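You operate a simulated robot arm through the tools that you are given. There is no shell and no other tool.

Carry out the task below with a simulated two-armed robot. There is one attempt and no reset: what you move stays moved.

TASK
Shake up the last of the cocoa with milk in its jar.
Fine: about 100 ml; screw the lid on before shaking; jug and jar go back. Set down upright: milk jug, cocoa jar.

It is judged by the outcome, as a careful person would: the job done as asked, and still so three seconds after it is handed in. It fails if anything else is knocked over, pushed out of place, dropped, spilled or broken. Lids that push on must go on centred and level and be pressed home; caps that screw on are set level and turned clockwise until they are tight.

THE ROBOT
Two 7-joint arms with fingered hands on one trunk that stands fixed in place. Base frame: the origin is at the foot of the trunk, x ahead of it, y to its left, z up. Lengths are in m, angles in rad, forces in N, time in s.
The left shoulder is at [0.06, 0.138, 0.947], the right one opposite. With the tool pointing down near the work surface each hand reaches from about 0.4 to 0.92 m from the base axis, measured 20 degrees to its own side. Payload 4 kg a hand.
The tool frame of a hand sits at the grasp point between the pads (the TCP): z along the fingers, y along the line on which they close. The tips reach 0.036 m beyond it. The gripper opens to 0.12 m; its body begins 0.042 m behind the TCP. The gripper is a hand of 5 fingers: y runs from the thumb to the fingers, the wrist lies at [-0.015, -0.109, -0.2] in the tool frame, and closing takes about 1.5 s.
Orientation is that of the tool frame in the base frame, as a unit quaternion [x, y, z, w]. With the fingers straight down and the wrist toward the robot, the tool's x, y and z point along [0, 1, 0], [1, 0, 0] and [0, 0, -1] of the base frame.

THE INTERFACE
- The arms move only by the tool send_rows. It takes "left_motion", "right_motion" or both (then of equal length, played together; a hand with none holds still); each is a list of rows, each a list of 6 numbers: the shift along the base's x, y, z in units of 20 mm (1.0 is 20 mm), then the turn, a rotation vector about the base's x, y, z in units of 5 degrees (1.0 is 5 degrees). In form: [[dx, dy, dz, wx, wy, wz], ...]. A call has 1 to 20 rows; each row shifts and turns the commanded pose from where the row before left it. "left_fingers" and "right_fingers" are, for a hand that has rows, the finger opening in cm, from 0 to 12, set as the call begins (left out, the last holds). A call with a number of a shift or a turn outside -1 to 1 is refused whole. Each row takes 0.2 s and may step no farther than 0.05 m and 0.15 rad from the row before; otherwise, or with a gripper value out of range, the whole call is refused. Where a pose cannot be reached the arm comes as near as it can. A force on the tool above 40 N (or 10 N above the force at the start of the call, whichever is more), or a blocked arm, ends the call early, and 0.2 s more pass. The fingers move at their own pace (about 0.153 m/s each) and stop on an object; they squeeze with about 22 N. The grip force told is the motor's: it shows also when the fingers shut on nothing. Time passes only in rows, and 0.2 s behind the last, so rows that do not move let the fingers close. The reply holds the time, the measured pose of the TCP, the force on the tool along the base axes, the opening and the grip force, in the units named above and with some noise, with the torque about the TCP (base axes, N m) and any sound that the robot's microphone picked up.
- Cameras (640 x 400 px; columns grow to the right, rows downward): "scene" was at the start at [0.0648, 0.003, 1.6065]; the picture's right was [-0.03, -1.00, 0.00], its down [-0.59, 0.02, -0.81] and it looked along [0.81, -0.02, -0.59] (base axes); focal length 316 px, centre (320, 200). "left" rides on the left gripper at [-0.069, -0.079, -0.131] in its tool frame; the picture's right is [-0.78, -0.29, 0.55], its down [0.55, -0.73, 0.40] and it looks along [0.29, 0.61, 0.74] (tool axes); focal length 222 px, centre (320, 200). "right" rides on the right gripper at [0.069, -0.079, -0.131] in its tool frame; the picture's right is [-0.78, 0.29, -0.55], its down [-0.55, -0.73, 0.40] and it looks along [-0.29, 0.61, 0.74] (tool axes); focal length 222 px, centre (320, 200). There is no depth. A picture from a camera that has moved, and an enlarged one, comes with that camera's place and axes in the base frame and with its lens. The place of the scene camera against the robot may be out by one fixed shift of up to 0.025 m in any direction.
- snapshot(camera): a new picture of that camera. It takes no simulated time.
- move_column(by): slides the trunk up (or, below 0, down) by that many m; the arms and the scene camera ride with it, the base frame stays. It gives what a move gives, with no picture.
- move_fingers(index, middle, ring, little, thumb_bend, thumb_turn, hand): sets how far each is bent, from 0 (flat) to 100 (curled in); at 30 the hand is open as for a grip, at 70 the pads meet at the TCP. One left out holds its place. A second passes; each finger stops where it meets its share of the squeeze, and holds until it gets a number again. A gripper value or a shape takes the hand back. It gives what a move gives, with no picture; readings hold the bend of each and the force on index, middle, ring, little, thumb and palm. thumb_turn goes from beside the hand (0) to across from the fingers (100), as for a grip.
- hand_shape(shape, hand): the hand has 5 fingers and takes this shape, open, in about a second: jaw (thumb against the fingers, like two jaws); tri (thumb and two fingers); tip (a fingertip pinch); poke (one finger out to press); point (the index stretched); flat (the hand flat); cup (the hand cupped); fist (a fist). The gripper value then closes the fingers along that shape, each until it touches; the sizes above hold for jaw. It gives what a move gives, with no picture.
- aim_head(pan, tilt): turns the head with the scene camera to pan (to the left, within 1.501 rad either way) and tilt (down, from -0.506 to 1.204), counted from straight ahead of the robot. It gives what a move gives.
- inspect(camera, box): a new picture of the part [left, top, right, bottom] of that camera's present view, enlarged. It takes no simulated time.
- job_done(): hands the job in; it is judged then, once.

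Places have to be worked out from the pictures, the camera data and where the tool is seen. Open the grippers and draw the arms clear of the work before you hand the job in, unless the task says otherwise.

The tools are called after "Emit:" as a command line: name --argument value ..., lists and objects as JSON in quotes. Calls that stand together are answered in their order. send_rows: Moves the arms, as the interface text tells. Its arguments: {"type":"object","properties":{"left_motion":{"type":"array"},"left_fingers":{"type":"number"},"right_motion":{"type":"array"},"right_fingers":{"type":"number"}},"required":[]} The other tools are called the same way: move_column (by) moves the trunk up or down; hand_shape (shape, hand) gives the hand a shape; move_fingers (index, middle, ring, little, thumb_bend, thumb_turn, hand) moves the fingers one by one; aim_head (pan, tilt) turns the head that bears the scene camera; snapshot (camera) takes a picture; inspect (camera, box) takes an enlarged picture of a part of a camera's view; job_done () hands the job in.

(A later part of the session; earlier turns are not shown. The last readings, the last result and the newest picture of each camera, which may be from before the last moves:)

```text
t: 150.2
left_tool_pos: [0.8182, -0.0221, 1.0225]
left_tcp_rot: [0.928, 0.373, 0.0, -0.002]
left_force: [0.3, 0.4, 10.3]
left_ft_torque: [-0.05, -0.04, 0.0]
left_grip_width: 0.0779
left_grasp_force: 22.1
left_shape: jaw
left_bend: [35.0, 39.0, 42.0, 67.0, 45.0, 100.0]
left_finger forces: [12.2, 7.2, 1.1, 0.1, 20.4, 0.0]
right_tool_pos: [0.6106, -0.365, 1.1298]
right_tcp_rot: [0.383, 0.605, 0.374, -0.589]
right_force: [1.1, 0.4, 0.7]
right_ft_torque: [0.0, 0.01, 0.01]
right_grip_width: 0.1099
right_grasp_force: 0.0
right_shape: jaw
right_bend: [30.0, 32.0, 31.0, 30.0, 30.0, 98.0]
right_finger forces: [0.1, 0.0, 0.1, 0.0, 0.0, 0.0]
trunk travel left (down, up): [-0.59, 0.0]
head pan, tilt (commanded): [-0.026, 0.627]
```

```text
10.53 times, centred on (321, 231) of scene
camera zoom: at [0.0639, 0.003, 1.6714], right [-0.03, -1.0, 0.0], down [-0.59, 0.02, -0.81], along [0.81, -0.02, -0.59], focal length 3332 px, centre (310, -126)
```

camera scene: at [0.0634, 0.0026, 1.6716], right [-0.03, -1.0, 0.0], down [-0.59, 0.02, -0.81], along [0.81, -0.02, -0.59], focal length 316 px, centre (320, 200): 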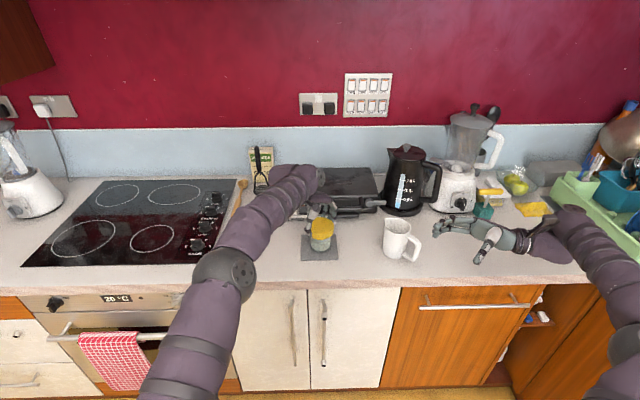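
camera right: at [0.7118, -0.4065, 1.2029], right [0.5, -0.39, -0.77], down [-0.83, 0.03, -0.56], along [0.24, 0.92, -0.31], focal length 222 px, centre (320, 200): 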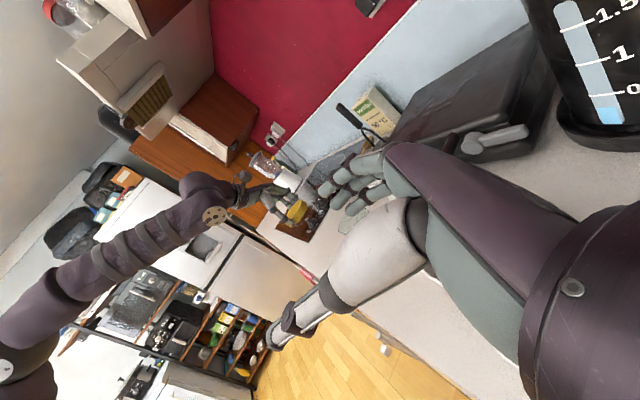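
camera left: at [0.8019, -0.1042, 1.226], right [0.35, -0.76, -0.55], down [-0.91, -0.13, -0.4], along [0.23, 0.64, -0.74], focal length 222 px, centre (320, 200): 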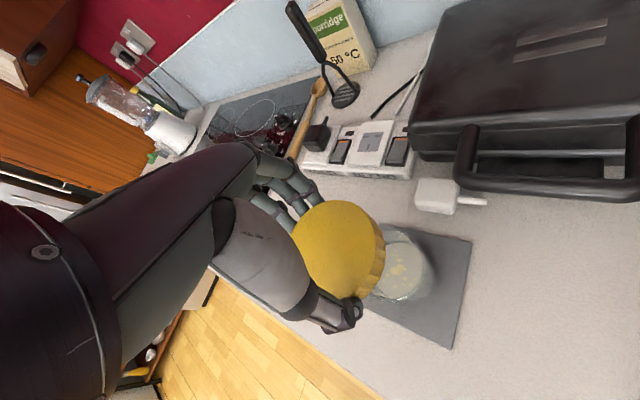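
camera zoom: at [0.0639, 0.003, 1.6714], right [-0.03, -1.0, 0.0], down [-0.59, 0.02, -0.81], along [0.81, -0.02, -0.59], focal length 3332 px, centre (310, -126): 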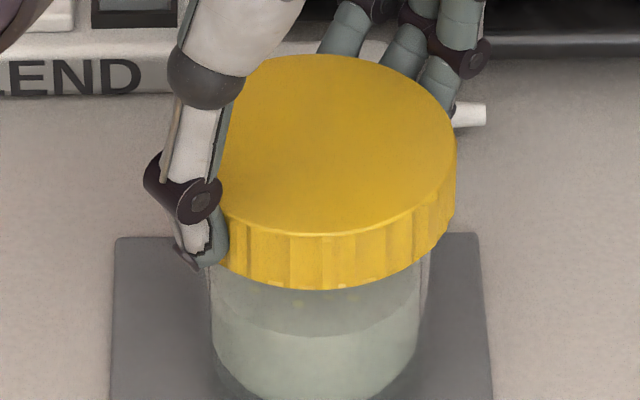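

I'll continue the clockwise turn a little at this lighter push and read the torque.

Emit:
send_rows --left_motion '[[0, 0, 0, 0, 0, -0.8], [0, 0, 0, 0, 0, -0.8], [0, 0, 0, 0, 0, 0]]'

Emit:
send_rows --left_motion '[[0, 0, 0, 0, 0, -0.8], [0, 0, 0, 0, 0, -0.8], [0, 0, 0, 0, 0, 0]]'

Emit:
inspect --camera "scene" --box '[306, 212, 336, 250]'

```text
t: 151.0
left_tool_pos: [0.8165, -0.0272, 1.0224]
left_tcp_rot: [0.948, 0.318, 0.0, -0.002]
left_force: [1.5, 5.5, 9.8]
left_ft_torque: [0.33, 0.03, -0.01]
left_grip_width: 0.0774
left_grasp_force: 21.6
left_shape: jaw
left_bend: [36.0, 39.0, 43.0, 67.0, 45.0, 100.0]
left_finger forces: [10.6, 6.7, 1.3, 0.1, 21.9, 0.1]
left hand out of reach, approached as far as the arm can: row 2
right_tool_pos: [0.6103, -0.3635, 1.1308]
right_tcp_rot: [0.384, 0.605, 0.374, -0.589]
right_force: [-0.3, 0.0, 0.5]
right_ft_torque: [0.01, 0.0, -0.02]
right_grip_width: 0.1103
right_grasp_force: 0.0
right_shape: jaw
right_bend: [30.0, 32.0, 31.0, 30.0, 30.0, 98.0]
right_finger forces: [0.0, 0.0, 0.1, 0.0, 0.0, 0.1]
trunk travel left (down, up): [-0.59, 0.0]
head pan, tilt (commanded): [-0.026, 0.627]
```

```text
t: 151.8
left_tool_pos: [0.8008, -0.0359, 1.0234]
left_tcp_rot: [0.971, 0.24, 0.004, 0.003]
left_force: [7.9, 3.5, 37.9]
left_ft_torque: [0.1, -0.56, -0.01]
left_grip_width: 0.077
left_grasp_force: 21.8
left_shape: jaw
left_bend: [36.0, 39.0, 42.0, 67.0, 44.0, 100.0]
left_finger forces: [11.9, 8.2, 4.2, 0.0, 22.7, 0.1]
left hand out of reach, approached as far as the arm can: row 1, 2
right_tool_pos: [0.609, -0.3648, 1.1322]
right_tcp_rot: [0.384, 0.605, 0.375, -0.588]
right_force: [-0.8, -0.6, 0.8]
right_ft_torque: [-0.01, -0.04, -0.01]
right_grip_width: 0.11
right_grasp_force: 0.1
right_shape: jaw
right_bend: [30.0, 32.0, 31.0, 30.0, 30.0, 98.0]
right_finger forces: [0.0, 0.1, 0.0, 0.1, 0.0, 0.0]
trunk travel left (down, up): [-0.59, 0.0]
head pan, tilt (commanded): [-0.026, 0.627]
```

```text
10.53 times, centred on (321, 231) of scene
camera zoom: at [0.0616, 0.0034, 1.6719], right [-0.03, -1.0, 0.0], down [-0.58, 0.02, -0.81], along [0.81, -0.02, -0.58], focal length 3332 px, centre (310, -126)
```

zoom: 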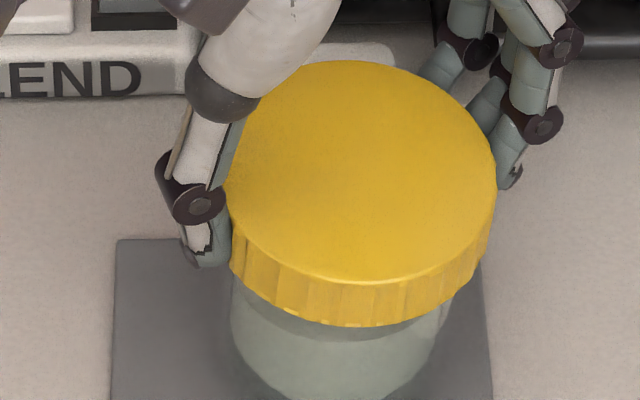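

The stroke ran past the arm's reach, so the hand dragged the lid and jar about 2 cm toward the robot. The jar is still upright on the mat. I'll stop and ease off the pressure.

Emit:
send_rows --left_motion '[[0, 0, 0.1, 0, 0, 0], [0, 0, 0, 0, 0, 0]]'

Emit:
inspect --camera "scene" --box '[296, 205, 352, 265]'

```text
t: 152.4
left_tool_pos: [0.8023, -0.0356, 1.0221]
left_tcp_rot: [0.971, 0.24, 0.003, 0.002]
left_force: [8.1, 1.7, 34.3]
left_ft_torque: [0.02, -0.57, -0.02]
left_grip_width: 0.0769
left_grasp_force: 21.7
left_shape: jaw
left_bend: [36.0, 39.0, 42.0, 67.0, 44.0, 100.0]
left_finger forces: [12.0, 8.4, 4.1, 0.0, 21.5, 0.0]
right_tool_pos: [0.6082, -0.365, 1.1312]
right_tcp_rot: [0.384, 0.605, 0.374, -0.588]
right_force: [-0.1, -0.1, 0.0]
right_ft_torque: [0.02, 0.01, 0.0]
right_grip_width: 0.1104
right_grasp_force: 0.1
right_shape: jaw
right_bend: [30.0, 32.0, 31.0, 30.0, 30.0, 98.0]
right_finger forces: [0.0, 0.0, 0.0, 0.0, 0.0, 0.0]
trunk travel left (down, up): [-0.59, 0.0]
head pan, tilt (commanded): [-0.026, 0.627]
```

```text
6.67 times, centred on (324, 235) of scene
camera zoom: at [0.0619, 0.0032, 1.6716], right [-0.03, -1.0, 0.0], down [-0.58, 0.02, -0.81], along [0.81, -0.02, -0.58], focal length 2110 px, centre (293, -33)
```

zoom: 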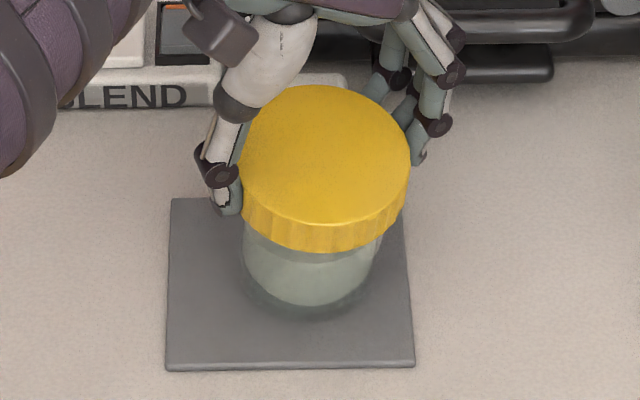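

There's still 34 N of push, so the commanded height must be lower than I think. I'll raise in steps until the force drops to a few newtons.

Emit:
send_rows --left_motion '[[0, 0, 0.2, 0, 0, 0], [0, 0, 0, 0, 0, 0]]'

Emit:
send_rows --left_motion '[[0, 0, 0.15, 0, 0, 0], [0, 0, 0, 0, 0, 0]]'

```text
t: 153.0
left_tool_pos: [0.8021, -0.0368, 1.0232]
left_tcp_rot: [0.97, 0.241, 0.002, 0.0]
left_force: [5.4, 1.6, 25.3]
left_ft_torque: [0.06, -0.36, -0.01]
left_grip_width: 0.077
left_grasp_force: 22.0
left_shape: jaw
left_bend: [36.0, 39.0, 42.0, 67.0, 44.0, 100.0]
left_finger forces: [12.1, 7.4, 2.6, 0.0, 20.9, 0.0]
right_tool_pos: [0.6103, -0.364, 1.1311]
right_tcp_rot: [0.384, 0.604, 0.374, -0.589]
right_force: [0.8, 0.8, -0.9]
right_ft_torque: [0.03, 0.0, 0.03]
right_grip_width: 0.1103
right_grasp_force: 0.0
right_shape: jaw
right_bend: [30.0, 32.0, 31.0, 30.0, 30.0, 98.0]
right_finger forces: [0.0, 0.0, 0.0, 0.0, 0.1, 0.0]
trunk travel left (down, up): [-0.59, 0.0]
head pan, tilt (commanded): [-0.026, 0.627]
```

```text
t: 153.6
left_tool_pos: [0.8011, -0.0357, 1.0246]
left_tcp_rot: [0.971, 0.241, 0.001, 0.0]
left_force: [3.2, 3.1, 15.2]
left_ft_torque: [0.15, -0.18, 0.03]
left_grip_width: 0.0769
left_grasp_force: 21.8
left_shape: jaw
left_bend: [36.0, 39.0, 42.0, 67.0, 44.0, 100.0]
left_finger forces: [11.3, 6.5, 1.5, 0.0, 20.7, 0.1]
right_tool_pos: [0.6102, -0.3639, 1.1301]
right_tcp_rot: [0.384, 0.605, 0.374, -0.589]
right_force: [-0.4, 0.6, 0.2]
right_ft_torque: [0.02, 0.02, -0.01]
right_grip_width: 0.11
right_grasp_force: 0.0
right_shape: jaw
right_bend: [30.0, 32.0, 31.0, 30.0, 30.0, 98.0]
right_finger forces: [0.0, 0.0, 0.1, 0.0, 0.1, 0.0]
trunk travel left (down, up): [-0.59, 0.0]
head pan, tilt (commanded): [-0.026, 0.627]
```

The lid was dragged while the base stayed put, so the jar is now leaning about 10° toward the robot. I'll bring the hand back gently along the same path, unwinding the yaw a bit, to stand the jar upright again.

Emit:
send_rows --left_motion '[[0.15, 0.06, 0, 0, 0, 0.5], [0.15, 0.06, 0, 0, 0, 0.5], [0.15, 0.06, 0, 0, 0, 0.5], [0, 0, 0, 0, 0, 0]]'

Emit:
inspect --camera "scene" --box '[296, 205, 352, 265]'

```text
t: 154.6
left_tool_pos: [0.8115, -0.032, 1.0246]
left_tcp_rot: [0.953, 0.303, 0.0, 0.001]
left_force: [1.0, 2.4, 3.3]
left_ft_torque: [0.1, 0.07, -0.01]
left_grip_width: 0.0768
left_grasp_force: 21.6
left_shape: jaw
left_bend: [36.0, 40.0, 43.0, 67.0, 44.0, 100.0]
left_finger forces: [11.7, 6.1, 0.6, 0.0, 19.7, 0.0]
right_tool_pos: [0.6104, -0.3653, 1.1301]
right_tcp_rot: [0.384, 0.605, 0.374, -0.589]
right_force: [0.5, -0.4, -0.4]
right_ft_torque: [-0.02, 0.03, -0.01]
right_grip_width: 0.11
right_grasp_force: 0.0
right_shape: jaw
right_bend: [30.0, 32.0, 31.0, 30.0, 30.0, 98.0]
right_finger forces: [0.0, 0.1, 0.1, 0.0, 0.2, 0.0]
trunk travel left (down, up): [-0.59, 0.0]
head pan, tilt (commanded): [-0.026, 0.627]
```

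```text
6.67 times, centred on (324, 235) of scene
camera zoom: at [0.0646, 0.0031, 1.6714], right [-0.03, -1.0, 0.0], down [-0.59, 0.02, -0.81], along [0.81, -0.02, -0.59], focal length 2110 px, centre (293, -33)
```

zoom: 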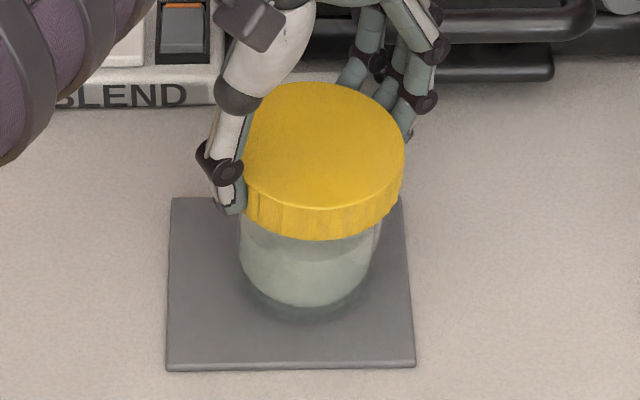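

Much better: 3 N and nearly upright. I continue the same small correction.

Emit:
send_rows --left_motion '[[0.12, 0.1, -0.03, 0, 0, 0.4], [0.12, 0.1, -0.03, 0, 0, 0.4], [0, 0, 0, 0, 0, 0]]'

Emit:
inspect --camera "scene" --box '[296, 205, 352, 265]'

```text
t: 155.4
left_tool_pos: [0.8152, -0.0293, 1.0228]
left_tcp_rot: [0.942, 0.336, 0.001, 0.0]
left_force: [-0.1, 0.8, -0.2]
left_ft_torque: [0.01, 0.14, -0.02]
left_grip_width: 0.0768
left_grasp_force: 21.9
left_shape: jaw
left_bend: [36.0, 40.0, 43.0, 67.0, 44.0, 100.0]
left_finger forces: [12.1, 5.8, 0.5, 0.0, 19.4, 0.0]
right_tool_pos: [0.6106, -0.3648, 1.1304]
right_tcp_rot: [0.384, 0.605, 0.374, -0.589]
right_force: [-0.4, 0.2, 0.4]
right_ft_torque: [0.05, 0.02, -0.02]
right_grip_width: 0.1101
right_grasp_force: 0.1
right_shape: jaw
right_bend: [30.0, 32.0, 31.0, 30.0, 30.0, 98.0]
right_finger forces: [0.0, 0.0, 0.0, 0.0, 0.0, 0.0]
trunk travel left (down, up): [-0.59, 0.0]
head pan, tilt (commanded): [-0.026, 0.627]
```

```text
6.67 times, centred on (324, 235) of scene
camera zoom: at [0.0649, 0.003, 1.6714], right [-0.03, -1.0, 0.0], down [-0.59, 0.02, -0.81], along [0.81, -0.02, -0.59], focal length 2110 px, centre (293, -33)
```

zoom: 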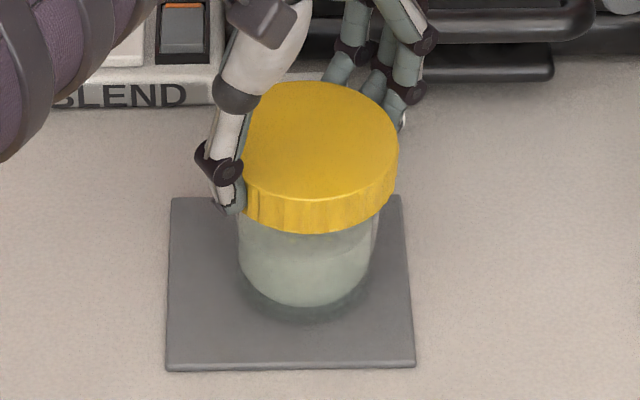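

The jar is upright again with no residual force. I'll test whether the lid has engaged any thread by raising gently 3 mm and checking whether the jar's weight shows up.

Emit:
send_rows --left_motion '[[0, 0.08, 0, 0, 0, 0], [0, 0, 0.08, 0, 0, 0], [0, 0, 0.08, 0, 0, 0], [0, 0, 0, 0, 0, 0]]'

Emit:
inspect --camera "scene" --box '[296, 205, 352, 265]'

```text
t: 156.4
left_tool_pos: [0.817, -0.0283, 1.0255]
left_tcp_rot: [0.942, 0.336, 0.0, 0.0]
left_force: [-1.0, 0.3, -3.4]
left_ft_torque: [0.0, -0.01, 0.02]
left_grip_width: 0.0776
left_grasp_force: 21.7
left_shape: jaw
left_bend: [36.0, 40.0, 43.0, 67.0, 44.0, 100.0]
left_finger forces: [12.3, 6.5, 0.6, 0.1, 19.1, 0.0]
right_tool_pos: [0.6117, -0.3649, 1.129]
right_tcp_rot: [0.384, 0.604, 0.375, -0.589]
right_force: [-0.6, 0.0, -0.4]
right_ft_torque: [0.03, -0.01, -0.02]
right_grip_width: 0.1102
right_grasp_force: 0.2
right_shape: jaw
right_bend: [30.0, 32.0, 31.0, 30.0, 30.0, 98.0]
right_finger forces: [0.1, 0.0, 0.0, 0.0, 0.1, 0.0]
trunk travel left (down, up): [-0.59, 0.0]
head pan, tilt (commanded): [-0.026, 0.627]
```

```text
6.67 times, centred on (324, 235) of scene
camera zoom: at [0.0654, 0.0028, 1.6714], right [-0.03, -1.0, 0.0], down [-0.59, 0.02, -0.81], along [0.81, -0.02, -0.59], focal length 2110 px, centre (293, -33)
```

zoom: 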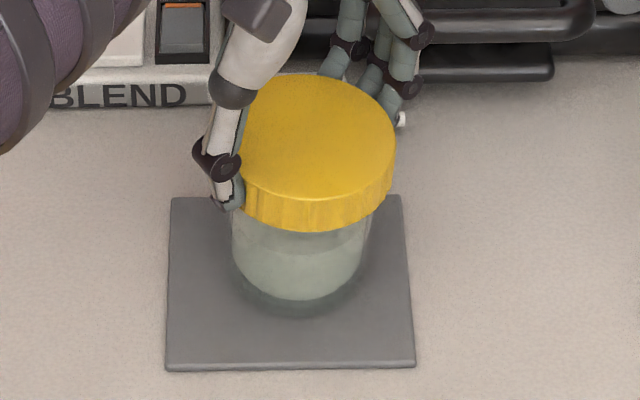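

The jar's weight (3.4 N) came up with the lid, so the thread has engaged. I'll lift slightly more to confirm that it hangs securely. Then I can tighten in the air, with the right hand holding the jar body.

Emit:
send_rows --left_motion '[[0, 0, 0.2, 0, 0, 0], [0, 0, 0.3, 0, 0, 0], [0, 0, 0.3, 0, 0, 0], [0, 0, 0, 0, 0, 0], [0, 0, 0, 0, 0, 0]]'

Emit:
inspect --camera "scene" --box '[290, 190, 350, 260]'

```text
t: 157.6
left_tool_pos: [0.8158, -0.0289, 1.0432]
left_tcp_rot: [0.942, 0.337, 0.0, 0.0]
left_force: [0.7, -0.3, -2.9]
left_ft_torque: [0.01, 0.05, 0.0]
left_grip_width: 0.0777
left_grasp_force: 22.3
left_shape: jaw
left_bend: [36.0, 40.0, 43.0, 67.0, 44.0, 100.0]
left_finger forces: [12.2, 6.5, 0.5, 0.1, 19.1, 0.0]
right_tool_pos: [0.6116, -0.3644, 1.1298]
right_tcp_rot: [0.384, 0.604, 0.375, -0.589]
right_force: [0.3, 0.5, -0.4]
right_ft_torque: [0.03, 0.0, -0.03]
right_grip_width: 0.1101
right_grasp_force: 0.2
right_shape: jaw
right_bend: [30.0, 32.0, 31.0, 30.0, 30.0, 98.0]
right_finger forces: [0.1, 0.1, 0.1, 0.0, 0.0, 0.0]
trunk travel left (down, up): [-0.59, 0.0]
head pan, tilt (commanded): [-0.026, 0.627]
```

```text
5.71 times, centred on (320, 225) of scene
camera zoom: at [0.0653, 0.0029, 1.6714], right [-0.03, -1.0, 0.0], down [-0.59, 0.02, -0.81], along [0.81, -0.02, -0.59], focal length 1809 px, centre (320, 57)
```

zoom: 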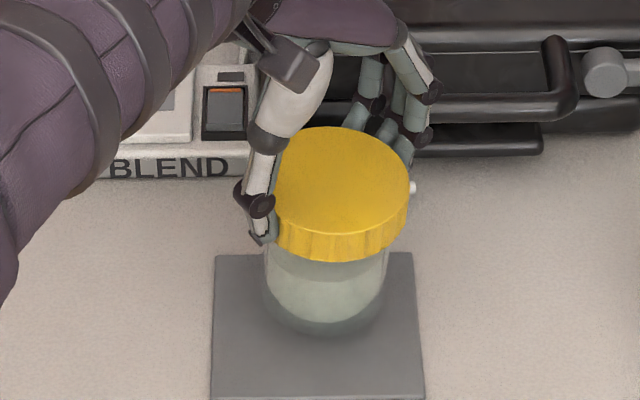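

The jar hangs straight from the lid (about 3 N). I'll carry it a little closer to the robot and higher, still over the counter, while rotating jar and lid together counter-clockwise so the left wrist has a full clockwise stroke available.

Emit:
send_rows --left_motion '[[-0.2, 0.05, 0.5, 0, 0, 0.5], [-0.4, 0.05, 0.5, 0, 0, 0.8], [-0.5, 0.05, 0.5, 0, 0, 0.9], [-0.5, 0.05, 0.5, 0, 0, 0.9], [-0.5, 0.05, 0.5, 0, 0, 0.9], [-0.5, 0.05, 0.5, 0, 0, 0.9], [-0.5, 0.05, 0.4, 0, 0, 0.9], [-0.5, 0.05, 0.3, 0, 0, 0.9], [-0.5, 0.05, 0.15, 0, 0, 0.9], [-0.5, 0, 0, 0, 0, 0.9], [-0.2, 0, 0, 0, 0, 0.9], [0, 0, 0, 0, 0, 0.9], [0, 0, 0, 0, 0, 0.9], [0, 0, 0, 0, 0, 0.9], [0, 0, 0, 0, 0, 0.9], [0, 0, 0, 0, 0, 0.9], [0, 0, 0, 0, 0, 0.9], [0, 0, 0, 0, 0, 0.9], [0, 0, 0, 0, 0, 0]]'

Emit:
snapshot --camera "scene"

```text
t: 161.6
left_tool_pos: [0.7207, -0.018, 1.1204]
left_tcp_rot: [0.516, 0.857, 0.0, 0.0]
left_force: [0.1, -0.2, -3.6]
left_ft_torque: [-0.02, -0.01, -0.01]
left_grip_width: 0.0775
left_grasp_force: 21.7
left_shape: jaw
left_bend: [36.0, 40.0, 43.0, 67.0, 45.0, 100.0]
left_finger forces: [12.2, 6.4, 0.4, 0.0, 19.0, 0.1]
right_tool_pos: [0.6113, -0.3649, 1.13]
right_tcp_rot: [0.384, 0.606, 0.374, -0.588]
right_force: [0.4, -0.3, 0.2]
right_ft_torque: [0.03, -0.02, 0.0]
right_grip_width: 0.1097
right_grasp_force: 0.1
right_shape: jaw
right_bend: [30.0, 32.0, 31.0, 30.0, 30.0, 98.0]
right_finger forces: [0.0, 0.2, 0.0, 0.0, 0.0, 0.0]
trunk travel left (down, up): [-0.59, 0.0]
head pan, tilt (commanded): [-0.026, 0.627]
```

```text
taken
camera scene: at [0.0652, 0.003, 1.6714], right [-0.03, -1.0, 0.0], down [-0.59, 0.02, -0.81], along [0.81, -0.02, -0.59], focal length 316 px, centre (320, 200)
```

scene: 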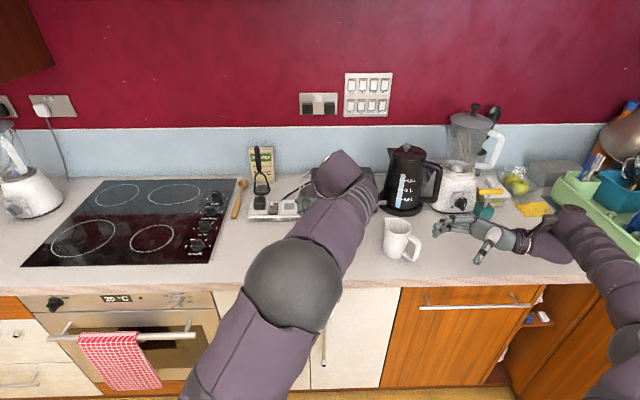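

The jar is now over the counter in the air at (0.72, -0.018). I'll bring the right hand to a level pre-grasp in front of the jar, pointing at its axis from the front right.

Emit:
send_rows --right_motion '[[0.142, 0.965, -0.404, 0, 0, -0.954], [0.142, 0.965, -0.404, 0, 0, -0.954], [0.142, 0.965, -0.404, 0, 0, -0.954], [0.142, 0.965, -0.404, 0, 0, -0.954], [0.142, 0.965, -0.404, 0, 0, -0.954], [0.142, 0.965, -0.404, 0, 0, -0.954], [0.142, 0.965, -0.404, 0, 0, -0.954], [0.142, 0.965, -0.404, 0, 0, -0.954], [0.142, 0.965, -0.404, 0, 0, -0.954], [0.142, 0.965, -0.404, 0, 0, -0.954], [0.142, 0.965, -0.404, 0, 0, -0.954], [0.142, 0.965, -0.404, 0, 0, -0.954], [0.142, 0.965, -0.404, 0, 0, -0.954], [0, 0, 0, 0, 0, 0]]' --right_fingers 12

Emit:
snapshot --camera "right"

Emit:
snapshot --camera "scene"

Emit:
snapshot --camera "left"

```text
t: 164.6
left_tool_pos: [0.7212, -0.0191, 1.1197]
left_tcp_rot: [0.516, 0.856, 0.0, 0.0]
left_force: [-0.4, -0.3, -4.0]
left_ft_torque: [-0.03, 0.01, -0.02]
left_grip_width: 0.0774
left_grasp_force: 22.2
left_shape: jaw
left_bend: [36.0, 40.0, 43.0, 67.0, 45.0, 100.0]
left_finger forces: [12.3, 6.3, 0.5, 0.0, 19.1, 0.0]
right_tool_pos: [0.6466, -0.1147, 1.025]
right_tcp_rot: [0.641, 0.319, 0.624, -0.312]
right_force: [-0.2, -0.1, -0.8]
right_ft_torque: [-0.03, -0.03, 0.02]
right_grip_width: 0.1198
right_grasp_force: 0.1
right_shape: jaw
right_bend: [30.0, 30.0, 30.0, 30.0, 30.0, 97.0]
right_finger forces: [0.0, 0.0, 0.1, 0.0, 0.0, 0.0]
trunk travel left (down, up): [-0.59, 0.0]
head pan, tilt (commanded): [-0.026, 0.627]
```

```text
taken
camera right: at [0.5052, -0.17, 1.0978], right [-0.11, -0.63, -0.77], down [-0.36, 0.75, -0.56], along [0.93, 0.21, -0.31], focal length 222 px, centre (320, 200)
```

right: 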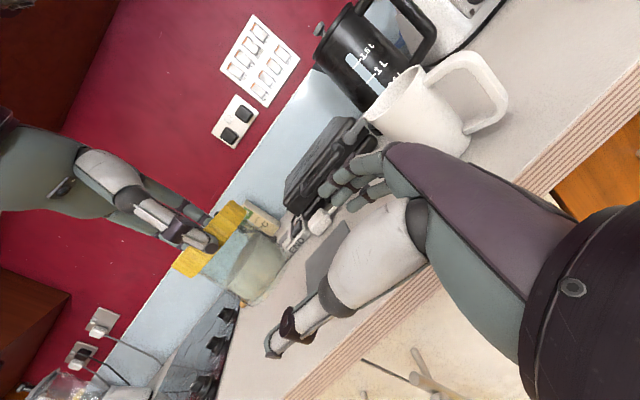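

```text
taken
camera scene: at [0.0652, 0.0027, 1.6714], right [-0.03, -1.0, 0.0], down [-0.59, 0.02, -0.81], along [0.81, -0.02, -0.59], focal length 316 px, centre (320, 200)
```

scene: 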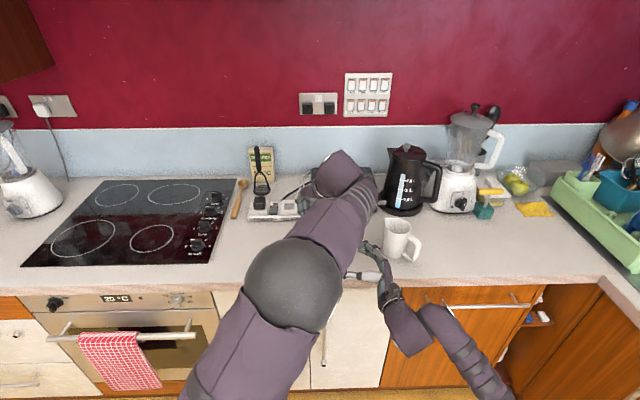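

```text
taken
camera left: at [0.6833, -0.1185, 1.2515], right [0.11, -0.83, -0.55], down [-0.91, 0.14, -0.4], along [0.41, 0.54, -0.74], focal length 222 px, centre (320, 200)
```

left: 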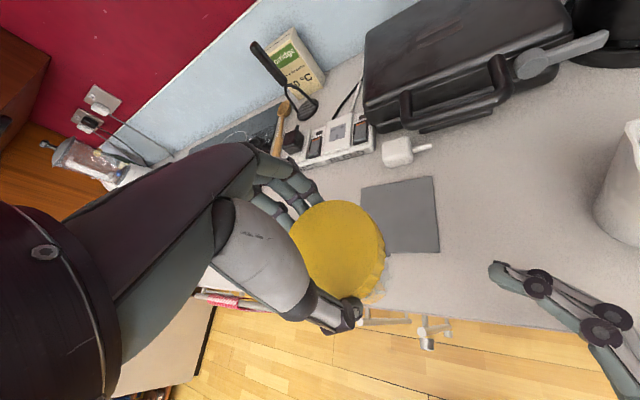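

From the right camera I can see the jar hanging with its lid. I'll zoom in to check alignment with the right hand.

Emit:
inspect --camera "right" --box '[160, 180, 320, 330]'

Emit:
inspect --camera "left" --box '[280, 180, 560, 360]'

```text
2.67 times, centred on (240, 255) of right
camera zoom: at [0.5052, -0.17, 1.0978], right [-0.11, -0.63, -0.77], down [-0.36, 0.75, -0.56], along [0.93, 0.21, -0.31], focal length 592 px, centre (533, 53)
```

zoom: 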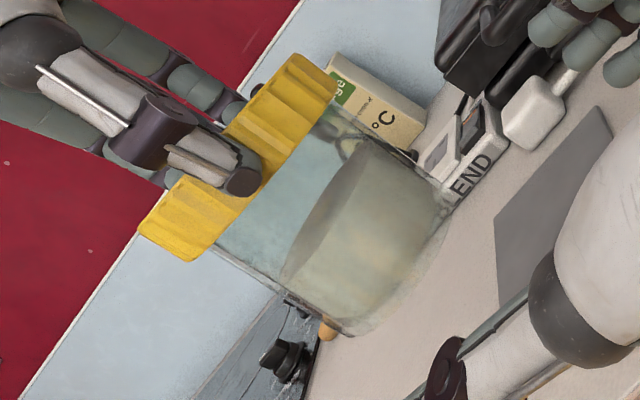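

```text
2.22 times, centred on (420, 270) of left
camera zoom: at [0.6833, -0.1185, 1.2515], right [0.11, -0.83, -0.55], down [-0.91, 0.14, -0.4], along [0.41, 0.54, -0.74], focal length 494 px, centre (98, 44)
```

zoom: 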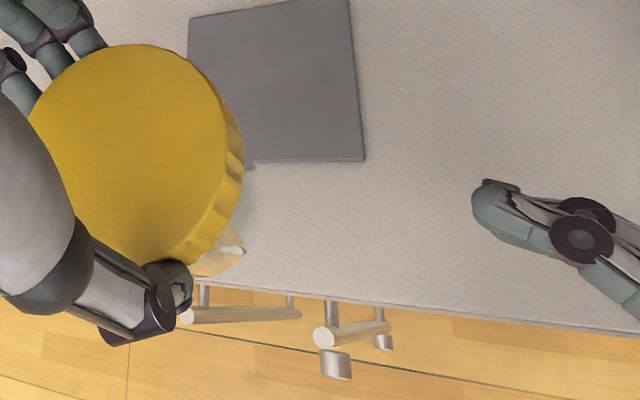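

The lid sits level on the jar. I'll lower the right hand another 10 mm to stay clear of the left fingertips, then slide in along its axis around the jar body.

Emit:
send_rows --right_motion '[[0, 0, -0.5, 0, 0, 0], [0.424, 0.565, 0, 0, 0, 0], [0.424, 0.565, 0, 0, 0, 0], [0.424, 0.565, 0, 0, 0, 0], [0.424, 0.565, 0, 0, 0, 0], [0, 0, 0, 0, 0, 0]]'

Emit:
inspect --camera "right" --box '[160, 120, 440, 360]'

Emit:
snapshot --camera "left"

```text
t: 166.0
left_tool_pos: [0.7206, -0.0194, 1.1187]
left_tcp_rot: [0.517, 0.856, 0.0, -0.001]
left_force: [-0.5, 0.6, -2.3]
left_ft_torque: [-0.01, 0.03, 0.01]
left_grip_width: 0.0773
left_grasp_force: 21.8
left_shape: jaw
left_bend: [36.0, 40.0, 43.0, 67.0, 45.0, 100.0]
left_finger forces: [12.2, 6.4, 0.5, 0.0, 19.0, 0.0]
right_tool_pos: [0.6822, -0.0675, 1.015]
right_tcp_rot: [0.64, 0.32, 0.624, -0.312]
right_force: [0.2, -0.1, 0.1]
right_ft_torque: [0.0, 0.0, -0.01]
right_grip_width: 0.1195
right_grasp_force: 0.0
right_shape: jaw
right_bend: [30.0, 30.0, 30.0, 30.0, 30.0, 97.0]
right_finger forces: [0.1, 0.0, 0.0, 0.0, 0.0, 0.1]
trunk travel left (down, up): [-0.59, 0.0]
head pan, tilt (commanded): [-0.026, 0.627]
```

```text
1.67 times, centred on (300, 240) of right
camera zoom: at [0.5406, -0.1239, 1.0876], right [-0.11, -0.63, -0.77], down [-0.36, 0.75, -0.56], along [0.93, 0.22, -0.31], focal length 370 px, centre (353, 133)
```

zoom: 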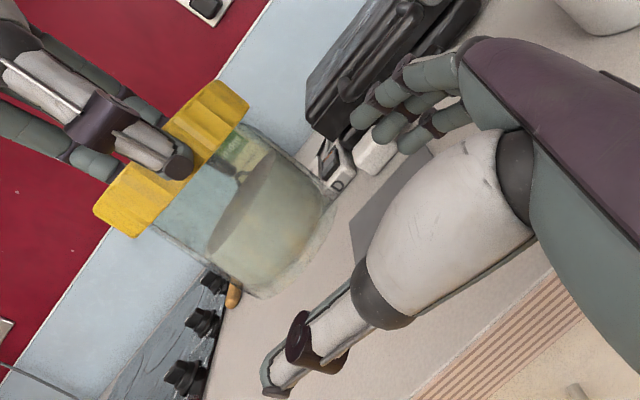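

```text
taken
camera left: at [0.6832, -0.1184, 1.2516], right [0.11, -0.83, -0.55], down [-0.91, 0.14, -0.4], along [0.41, 0.54, -0.74], focal length 222 px, centre (320, 200)
```

left: 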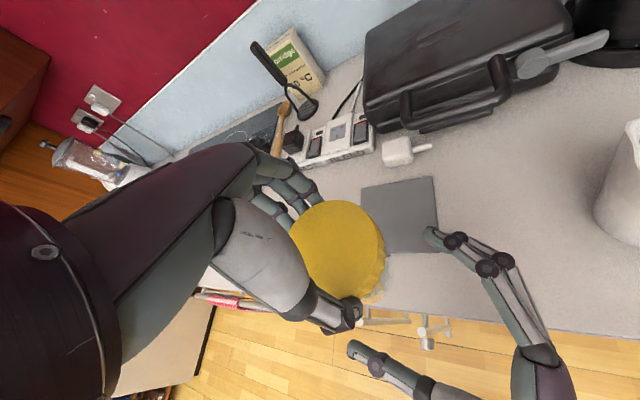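

The right thumb and fingers straddle the jar nicely. I'll continue the last 5 cm in small steps, checking for contact.

Emit:
send_rows --right_motion '[[0.39, 0.52, 0, 0, 0, 0], [0.39, 0.52, 0, 0, 0, 0], [0, 0, 0, 0, 0, 0]]'

Emit:
send_rows --right_motion '[[0.36, 0.48, 0, 0, 0, 0], [0.36, 0.48, 0, 0, 0, 0], [0, 0, 0, 0, 0, 0]]'

Emit:
inspect --camera "right" --box '[160, 80, 440, 360]'

Emit:
inspect --camera "left" --box '[280, 180, 520, 380]'

```text
t: 166.8
left_tool_pos: [0.7208, -0.0175, 1.1194]
left_tcp_rot: [0.517, 0.856, 0.0, 0.0]
left_force: [0.4, 0.3, -3.3]
left_ft_torque: [0.02, 0.0, -0.01]
left_grip_width: 0.0776
left_grasp_force: 21.7
left_shape: jaw
left_bend: [36.0, 40.0, 43.0, 67.0, 45.0, 100.0]
left_finger forces: [12.2, 6.5, 0.5, 0.0, 18.9, 0.0]
right_tool_pos: [0.6979, -0.0461, 1.0149]
right_tcp_rot: [0.641, 0.321, 0.624, -0.312]
right_force: [-0.6, -0.5, -0.2]
right_ft_torque: [-0.02, 0.0, -0.02]
right_grip_width: 0.1195
right_grasp_force: 0.0
right_shape: jaw
right_bend: [30.0, 30.0, 30.0, 30.0, 30.0, 97.0]
right_finger forces: [0.0, 0.1, 0.0, 0.0, 0.0, 0.1]
trunk travel left (down, up): [-0.59, 0.0]
head pan, tilt (commanded): [-0.026, 0.627]
```

```text
t: 167.6
left_tool_pos: [0.7195, -0.0196, 1.1197]
left_tcp_rot: [0.516, 0.857, 0.0, 0.0]
left_force: [0.4, 0.7, -3.4]
left_ft_torque: [0.05, 0.03, -0.02]
left_grip_width: 0.0774
left_grasp_force: 22.2
left_shape: jaw
left_bend: [36.0, 40.0, 43.0, 67.0, 45.0, 100.0]
left_finger forces: [12.3, 6.4, 0.5, 0.0, 19.0, 0.1]
right_tool_pos: [0.7125, -0.0282, 1.0137]
right_tcp_rot: [0.641, 0.32, 0.624, -0.312]
right_force: [0.0, 0.5, 0.2]
right_ft_torque: [-0.02, 0.02, 0.02]
right_grip_width: 0.1199
right_grasp_force: 0.1
right_shape: jaw
right_bend: [30.0, 30.0, 30.0, 30.0, 30.0, 97.0]
right_finger forces: [0.0, 0.0, 0.0, 0.0, 0.0, 0.1]
trunk travel left (down, up): [-0.59, 0.0]
head pan, tilt (commanded): [-0.026, 0.627]
```

```text
1.43 times, centred on (300, 220) of right
camera zoom: at [0.5705, -0.0834, 1.0871], right [-0.11, -0.63, -0.77], down [-0.36, 0.75, -0.56], along [0.93, 0.22, -0.31], focal length 317 px, centre (349, 171)
```

zoom: 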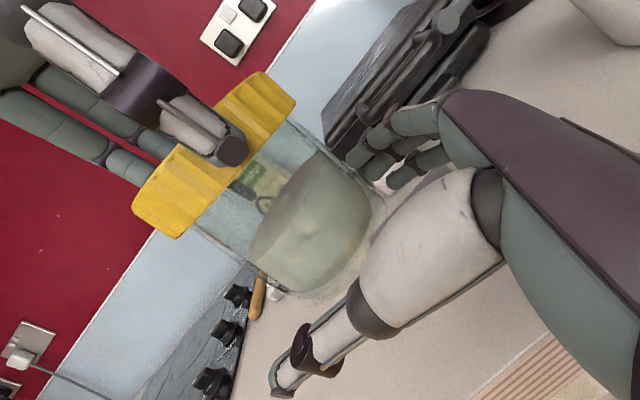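

```text
2.00 times, centred on (400, 280) of left
camera zoom: at [0.6833, -0.1183, 1.2515], right [0.11, -0.83, -0.55], down [-0.91, 0.14, -0.4], along [0.41, 0.54, -0.74], focal length 444 px, centre (160, 40)
```

zoom: 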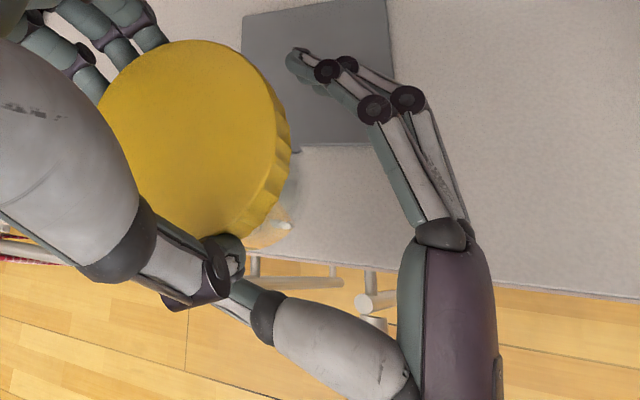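

The hand is low on the jar, near its base. I'll raise it 8 mm for a better bite, still below the lid, then close gradually.

Emit:
send_rows --right_motion '[[0.05, 0.06, 0.4, 0, 0, 0], [0, 0, 0, 0, 0, 0]]'

Emit:
send_rows --right_motion '[[0, 0, 0, 0, 0, 0], [0, 0, 0, 0, 0, 0]]' --right_fingers 9

Emit:
send_rows --right_motion '[[0, 0, 0, 0, 0, 0], [0, 0, 0, 0, 0, 0]]' --right_fingers 8

Emit:
inspect --camera "right" --box '[160, 80, 440, 360]'

```text
t: 168.2
left_tool_pos: [0.7201, -0.0183, 1.1199]
left_tcp_rot: [0.516, 0.856, 0.0, 0.0]
left_force: [1.0, 0.2, -3.7]
left_ft_torque: [-0.01, 0.02, -0.01]
left_grip_width: 0.0774
left_grasp_force: 21.6
left_shape: jaw
left_bend: [36.0, 40.0, 43.0, 67.0, 45.0, 100.0]
left_finger forces: [12.2, 6.4, 0.5, 0.1, 18.9, 0.1]
right_tool_pos: [0.7125, -0.0263, 1.0226]
right_tcp_rot: [0.641, 0.32, 0.624, -0.312]
right_force: [-0.5, 0.3, 0.6]
right_ft_torque: [-0.01, -0.01, -0.03]
right_grip_width: 0.1197
right_grasp_force: 0.1
right_shape: jaw
right_bend: [30.0, 30.0, 30.0, 30.0, 30.0, 97.0]
right_finger forces: [0.0, 0.0, 0.0, 0.0, 0.0, 0.0]
trunk travel left (down, up): [-0.59, 0.0]
head pan, tilt (commanded): [-0.026, 0.627]
```

```text
t: 168.8
left_tool_pos: [0.7212, -0.0187, 1.1202]
left_tcp_rot: [0.516, 0.857, -0.001, 0.0]
left_force: [0.8, 0.3, -2.3]
left_ft_torque: [-0.02, 0.03, 0.01]
left_grip_width: 0.0774
left_grasp_force: 21.6
left_shape: jaw
left_bend: [36.0, 40.0, 43.0, 67.0, 45.0, 100.0]
left_finger forces: [12.2, 6.4, 0.5, 0.0, 19.0, 0.0]
right_tool_pos: [0.7133, -0.0263, 1.0229]
right_tcp_rot: [0.641, 0.32, 0.624, -0.312]
right_force: [0.2, -0.5, -0.4]
right_ft_torque: [-0.01, -0.01, -0.04]
right_grip_width: 0.0902
right_grasp_force: 0.1
right_shape: jaw
right_bend: [33.0, 36.0, 35.0, 55.0, 40.0, 99.0]
right_finger forces: [0.1, 0.1, 0.0, 0.0, 0.0, 0.0]
trunk travel left (down, up): [-0.59, 0.0]
head pan, tilt (commanded): [-0.026, 0.627]
```

```text
t: 169.4
left_tool_pos: [0.7205, -0.0179, 1.1193]
left_tcp_rot: [0.517, 0.856, 0.0, 0.0]
left_force: [-0.6, -0.3, -4.2]
left_ft_torque: [0.02, -0.01, 0.05]
left_grip_width: 0.0776
left_grasp_force: 22.4
left_shape: jaw
left_bend: [36.0, 40.0, 43.0, 67.0, 45.0, 100.0]
left_finger forces: [12.1, 6.4, 0.5, 0.1, 19.0, 0.1]
right_tool_pos: [0.7122, -0.0267, 1.0219]
right_tcp_rot: [0.641, 0.32, 0.624, -0.312]
right_force: [-0.7, 0.5, 0.0]
right_ft_torque: [0.0, -0.01, 0.0]
right_grip_width: 0.0803
right_grasp_force: 0.2
right_shape: jaw
right_bend: [36.0, 39.0, 38.0, 61.0, 43.0, 99.0]
right_finger forces: [0.1, 0.1, 0.1, 0.0, 0.1, 0.1]
trunk travel left (down, up): [-0.59, 0.0]
head pan, tilt (commanded): [-0.026, 0.627]
```

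```text
1.43 times, centred on (300, 220) of right
camera zoom: at [0.5714, -0.0823, 1.0953], right [-0.11, -0.63, -0.77], down [-0.36, 0.75, -0.56], along [0.93, 0.22, -0.31], focal length 317 px, centre (349, 171)
```

zoom: 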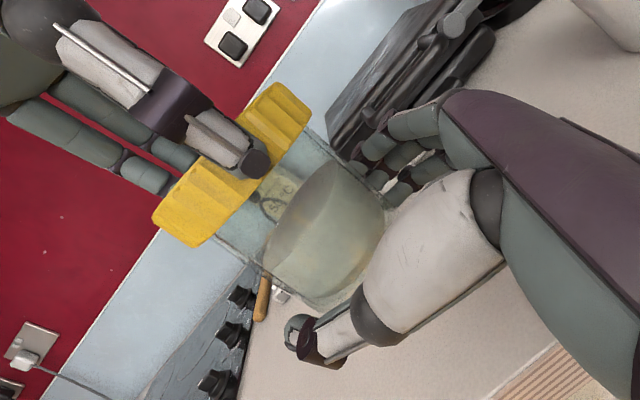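

No contact at 8 cm yet. I'll keep closing gently.

Emit:
send_rows --right_motion '[[0, 0, 0, 0, 0, 0], [0, 0, 0, 0, 0, 0]]' --right_fingers 7.4

Emit:
send_rows --right_motion '[[0, 0, 0, 0, 0, 0], [0, 0, 0, 0, 0, 0]]' --right_fingers 7.0

Emit:
send_rows --right_motion '[[0, 0, 0, 0, 0, 0], [0, 0, 0, 0, 0, 0]]' --right_fingers 6.6

```text
t: 170.0
left_tool_pos: [0.7213, -0.0175, 1.1194]
left_tcp_rot: [0.516, 0.857, -0.001, 0.0]
left_force: [0.6, 0.7, -3.2]
left_ft_torque: [-0.01, 0.02, 0.03]
left_grip_width: 0.0775
left_grasp_force: 21.9
left_shape: jaw
left_bend: [36.0, 40.0, 43.0, 67.0, 45.0, 100.0]
left_finger forces: [12.2, 6.4, 0.6, 0.0, 19.1, 0.1]
right_tool_pos: [0.7128, -0.0261, 1.0221]
right_tcp_rot: [0.641, 0.32, 0.624, -0.313]
right_force: [0.1, -0.6, 0.4]
right_ft_torque: [-0.02, 0.02, 0.01]
right_grip_width: 0.0743
right_grasp_force: 0.1
right_shape: jaw
right_bend: [37.0, 41.0, 39.0, 64.0, 46.0, 100.0]
right_finger forces: [0.0, 0.0, 0.0, 0.0, 0.1, 0.1]
trunk travel left (down, up): [-0.59, 0.0]
head pan, tilt (commanded): [-0.026, 0.627]
```

```text
t: 170.6
left_tool_pos: [0.721, -0.0179, 1.1195]
left_tcp_rot: [0.516, 0.856, 0.0, 0.0]
left_force: [-0.7, -0.9, -3.5]
left_ft_torque: [-0.03, -0.07, -0.02]
left_grip_width: 0.0777
left_grasp_force: 22.0
left_shape: jaw
left_bend: [36.0, 40.0, 43.0, 67.0, 45.0, 100.0]
left_finger forces: [12.4, 6.5, 0.5, 0.0, 19.0, 0.0]
right_tool_pos: [0.7135, -0.0268, 1.0218]
right_tcp_rot: [0.64, 0.321, 0.624, -0.312]
right_force: [-0.4, -0.1, -0.5]
right_ft_torque: [0.0, -0.02, 0.01]
right_grip_width: 0.0705
right_grasp_force: 0.0
right_shape: jaw
right_bend: [38.0, 42.0, 41.0, 65.0, 48.0, 100.0]
right_finger forces: [0.0, 0.1, 0.0, 0.1, 0.5, 0.0]
trunk travel left (down, up): [-0.59, 0.0]
head pan, tilt (commanded): [-0.026, 0.627]
```

```text
t: 171.2
left_tool_pos: [0.72, -0.019, 1.12]
left_tcp_rot: [0.517, 0.856, 0.0, 0.0]
left_force: [1.3, 0.1, -3.8]
left_ft_torque: [-0.04, -0.11, -0.03]
left_grip_width: 0.0777
left_grasp_force: 22.0
left_shape: jaw
left_bend: [36.0, 40.0, 43.0, 67.0, 45.0, 100.0]
left_finger forces: [12.4, 6.7, 0.4, 0.0, 19.1, 0.1]
right_tool_pos: [0.7126, -0.0262, 1.0222]
right_tcp_rot: [0.641, 0.32, 0.624, -0.312]
right_force: [-0.9, 0.7, -0.4]
right_ft_torque: [-0.05, 0.0, 0.0]
right_grip_width: 0.0665
right_grasp_force: 0.0
right_shape: jaw
right_bend: [40.0, 44.0, 42.0, 67.0, 51.0, 100.0]
right_finger forces: [0.1, 0.0, 0.1, 0.0, 0.9, 0.0]
trunk travel left (down, up): [-0.59, 0.0]
head pan, tilt (commanded): [-0.026, 0.627]
```

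The thumb touches first, so I'll shift the right hand 3 mm toward the thumb side to centre the jar, then close fully.

Emit:
send_rows --right_motion '[[-0.12, 0.09, 0, 0, 0, 0], [0, 0, 0, 0, 0, 0]]' --right_fingers 6.4

Emit:
send_rows --right_motion '[[0, 0, 0, 0, 0, 0], [0, 0, 0, 0, 0, 0], [0, 0, 0, 0, 0, 0], [0, 0, 0, 0, 0, 0], [0, 0, 0, 0, 0, 0], [0, 0, 0, 0, 0, 0]]' --right_fingers 0

Emit:
inspect --camera "right" --box '[160, 80, 440, 360]'

Emit:
inspect --camera "left" --box '[280, 180, 520, 380]'

```text
t: 171.8
left_tool_pos: [0.7203, -0.0177, 1.1192]
left_tcp_rot: [0.516, 0.856, 0.0, 0.0]
left_force: [-0.7, -0.6, -2.3]
left_ft_torque: [-0.04, 0.02, 0.02]
left_grip_width: 0.0774
left_grasp_force: 22.0
left_shape: jaw
left_bend: [36.0, 40.0, 43.0, 67.0, 45.0, 100.0]
left_finger forces: [12.2, 6.5, 0.4, 0.1, 19.4, 0.1]
right_tool_pos: [0.7106, -0.0252, 1.0226]
right_tcp_rot: [0.641, 0.32, 0.624, -0.312]
right_force: [-0.7, 0.7, -1.0]
right_ft_torque: [0.01, 0.03, -0.01]
right_grip_width: 0.0649
right_grasp_force: 0.0
right_shape: jaw
right_bend: [40.0, 44.0, 43.0, 67.0, 52.0, 100.0]
right_finger forces: [0.7, 0.1, 0.0, 0.0, 0.6, 0.0]
trunk travel left (down, up): [-0.59, 0.0]
head pan, tilt (commanded): [-0.026, 0.627]
```

```text
t: 173.2
left_tool_pos: [0.7207, -0.0188, 1.12]
left_tcp_rot: [0.516, 0.857, 0.0, 0.001]
left_force: [0.8, -0.8, -2.5]
left_ft_torque: [-0.1, 0.0, 0.03]
left_grip_width: 0.0774
left_grasp_force: 22.2
left_shape: jaw
left_bend: [36.0, 40.0, 43.0, 67.0, 45.0, 100.0]
left_finger forces: [12.4, 6.1, 0.4, 0.1, 19.2, 0.0]
right_tool_pos: [0.7105, -0.0247, 1.0221]
right_tcp_rot: [0.641, 0.321, 0.624, -0.312]
right_force: [-0.9, 1.0, 0.8]
right_ft_torque: [0.01, 0.05, -0.01]
right_grip_width: 0.0604
right_grasp_force: 22.1
right_shape: jaw
right_bend: [40.0, 47.0, 48.0, 70.0, 56.0, 100.0]
right_finger forces: [12.1, 4.3, 0.0, 0.0, 16.9, 0.0]
trunk travel left (down, up): [-0.59, 0.0]
head pan, tilt (commanded): [-0.026, 0.627]
```

```text
1.43 times, centred on (300, 220) of right
camera zoom: at [0.569, -0.0805, 1.0953], right [-0.11, -0.63, -0.77], down [-0.36, 0.75, -0.56], along [0.93, 0.22, -0.31], focal length 317 px, centre (349, 171)
```

zoom: 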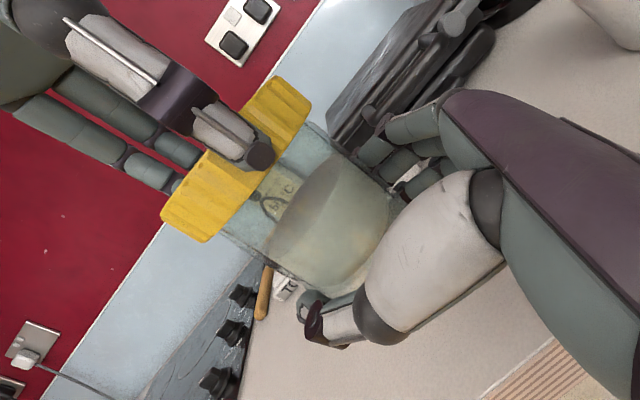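

```text
2.00 times, centred on (400, 280) of left
camera zoom: at [0.6834, -0.1182, 1.2515], right [0.11, -0.83, -0.55], down [-0.91, 0.14, -0.4], along [0.41, 0.54, -0.74], focal length 444 px, centre (160, 40)
```

zoom: 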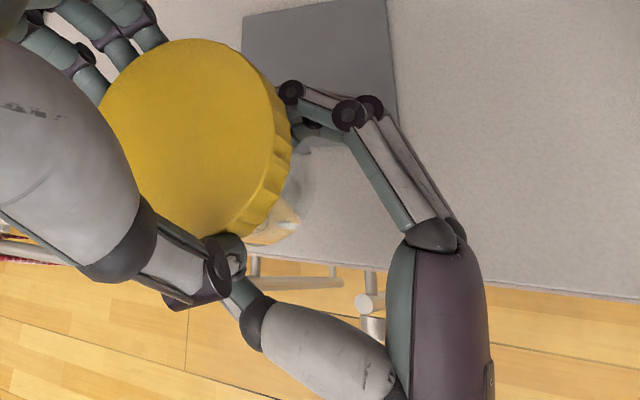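

The jar body is held by the right hand (about 17 N) below the lid. I'll turn the lid clockwise with the left hand, watching torque on both sides.

Emit:
send_rows --left_motion '[[0, 0, 0, 0, 0, -0.6], [0, 0, 0, 0, 0, -0.8], [0, 0, 0, 0, 0, -0.8], [0, 0, 0, 0, 0, 0]]'

Emit:
send_rows --left_motion '[[0, 0, 0, 0, 0, -0.8], [0, 0, 0, 0, 0, -0.8], [0, 0, 0, 0, 0, -0.8], [0, 0, 0, 0, 0, 0]]'

Emit:
inspect --camera "right" --box '[160, 80, 440, 360]'

```text
t: 174.2
left_tool_pos: [0.7199, -0.0185, 1.1181]
left_tcp_rot: [0.597, 0.802, -0.001, 0.0]
left_force: [0.9, -0.2, -2.8]
left_ft_torque: [-0.05, -0.11, 0.02]
left_grip_width: 0.0777
left_grasp_force: 22.4
left_shape: jaw
left_bend: [36.0, 40.0, 43.0, 67.0, 45.0, 100.0]
left_finger forces: [12.9, 6.6, 0.4, 0.1, 19.1, 0.0]
right_tool_pos: [0.71, -0.0247, 1.0219]
right_tcp_rot: [0.641, 0.32, 0.624, -0.312]
right_force: [-1.2, 0.6, 0.2]
right_ft_torque: [0.01, 0.01, -0.03]
right_grip_width: 0.0606
right_grasp_force: 22.4
right_shape: jaw
right_bend: [40.0, 47.0, 48.0, 70.0, 56.0, 100.0]
right_finger forces: [11.9, 4.2, 0.0, 0.1, 16.9, 0.0]
trunk travel left (down, up): [-0.59, 0.0]
head pan, tilt (commanded): [-0.026, 0.627]
```

```text
t: 175.2
left_tool_pos: [0.721, -0.0181, 1.1194]
left_tcp_rot: [0.677, 0.736, 0.0, -0.001]
left_force: [-0.6, -0.7, -1.4]
left_ft_torque: [-0.1, 0.09, 0.06]
left_grip_width: 0.0776
left_grasp_force: 22.1
left_shape: jaw
left_bend: [36.0, 40.0, 43.0, 67.0, 45.0, 99.0]
left_finger forces: [12.3, 6.1, 0.3, 0.0, 19.8, 0.0]
right_tool_pos: [0.711, -0.0243, 1.0226]
right_tcp_rot: [0.64, 0.32, 0.625, -0.312]
right_force: [2.0, -0.3, -0.7]
right_ft_torque: [0.03, 0.02, -0.02]
right_grip_width: 0.0607
right_grasp_force: 22.7
right_shape: jaw
right_bend: [40.0, 47.0, 48.0, 70.0, 56.0, 100.0]
right_finger forces: [12.7, 4.7, 0.1, 0.1, 16.6, 0.1]
trunk travel left (down, up): [-0.59, 0.0]
head pan, tilt (commanded): [-0.026, 0.627]
```

```text
1.43 times, centred on (300, 220) of right
camera zoom: at [0.5691, -0.0807, 1.0953], right [-0.11, -0.63, -0.77], down [-0.36, 0.75, -0.56], along [0.93, 0.22, -0.31], focal length 317 px, centre (349, 171)
```

zoom: 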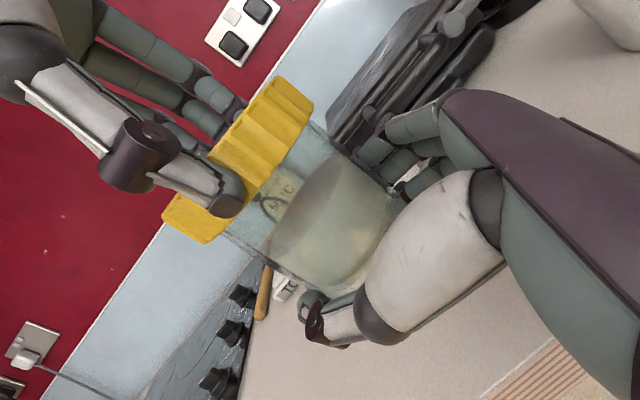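

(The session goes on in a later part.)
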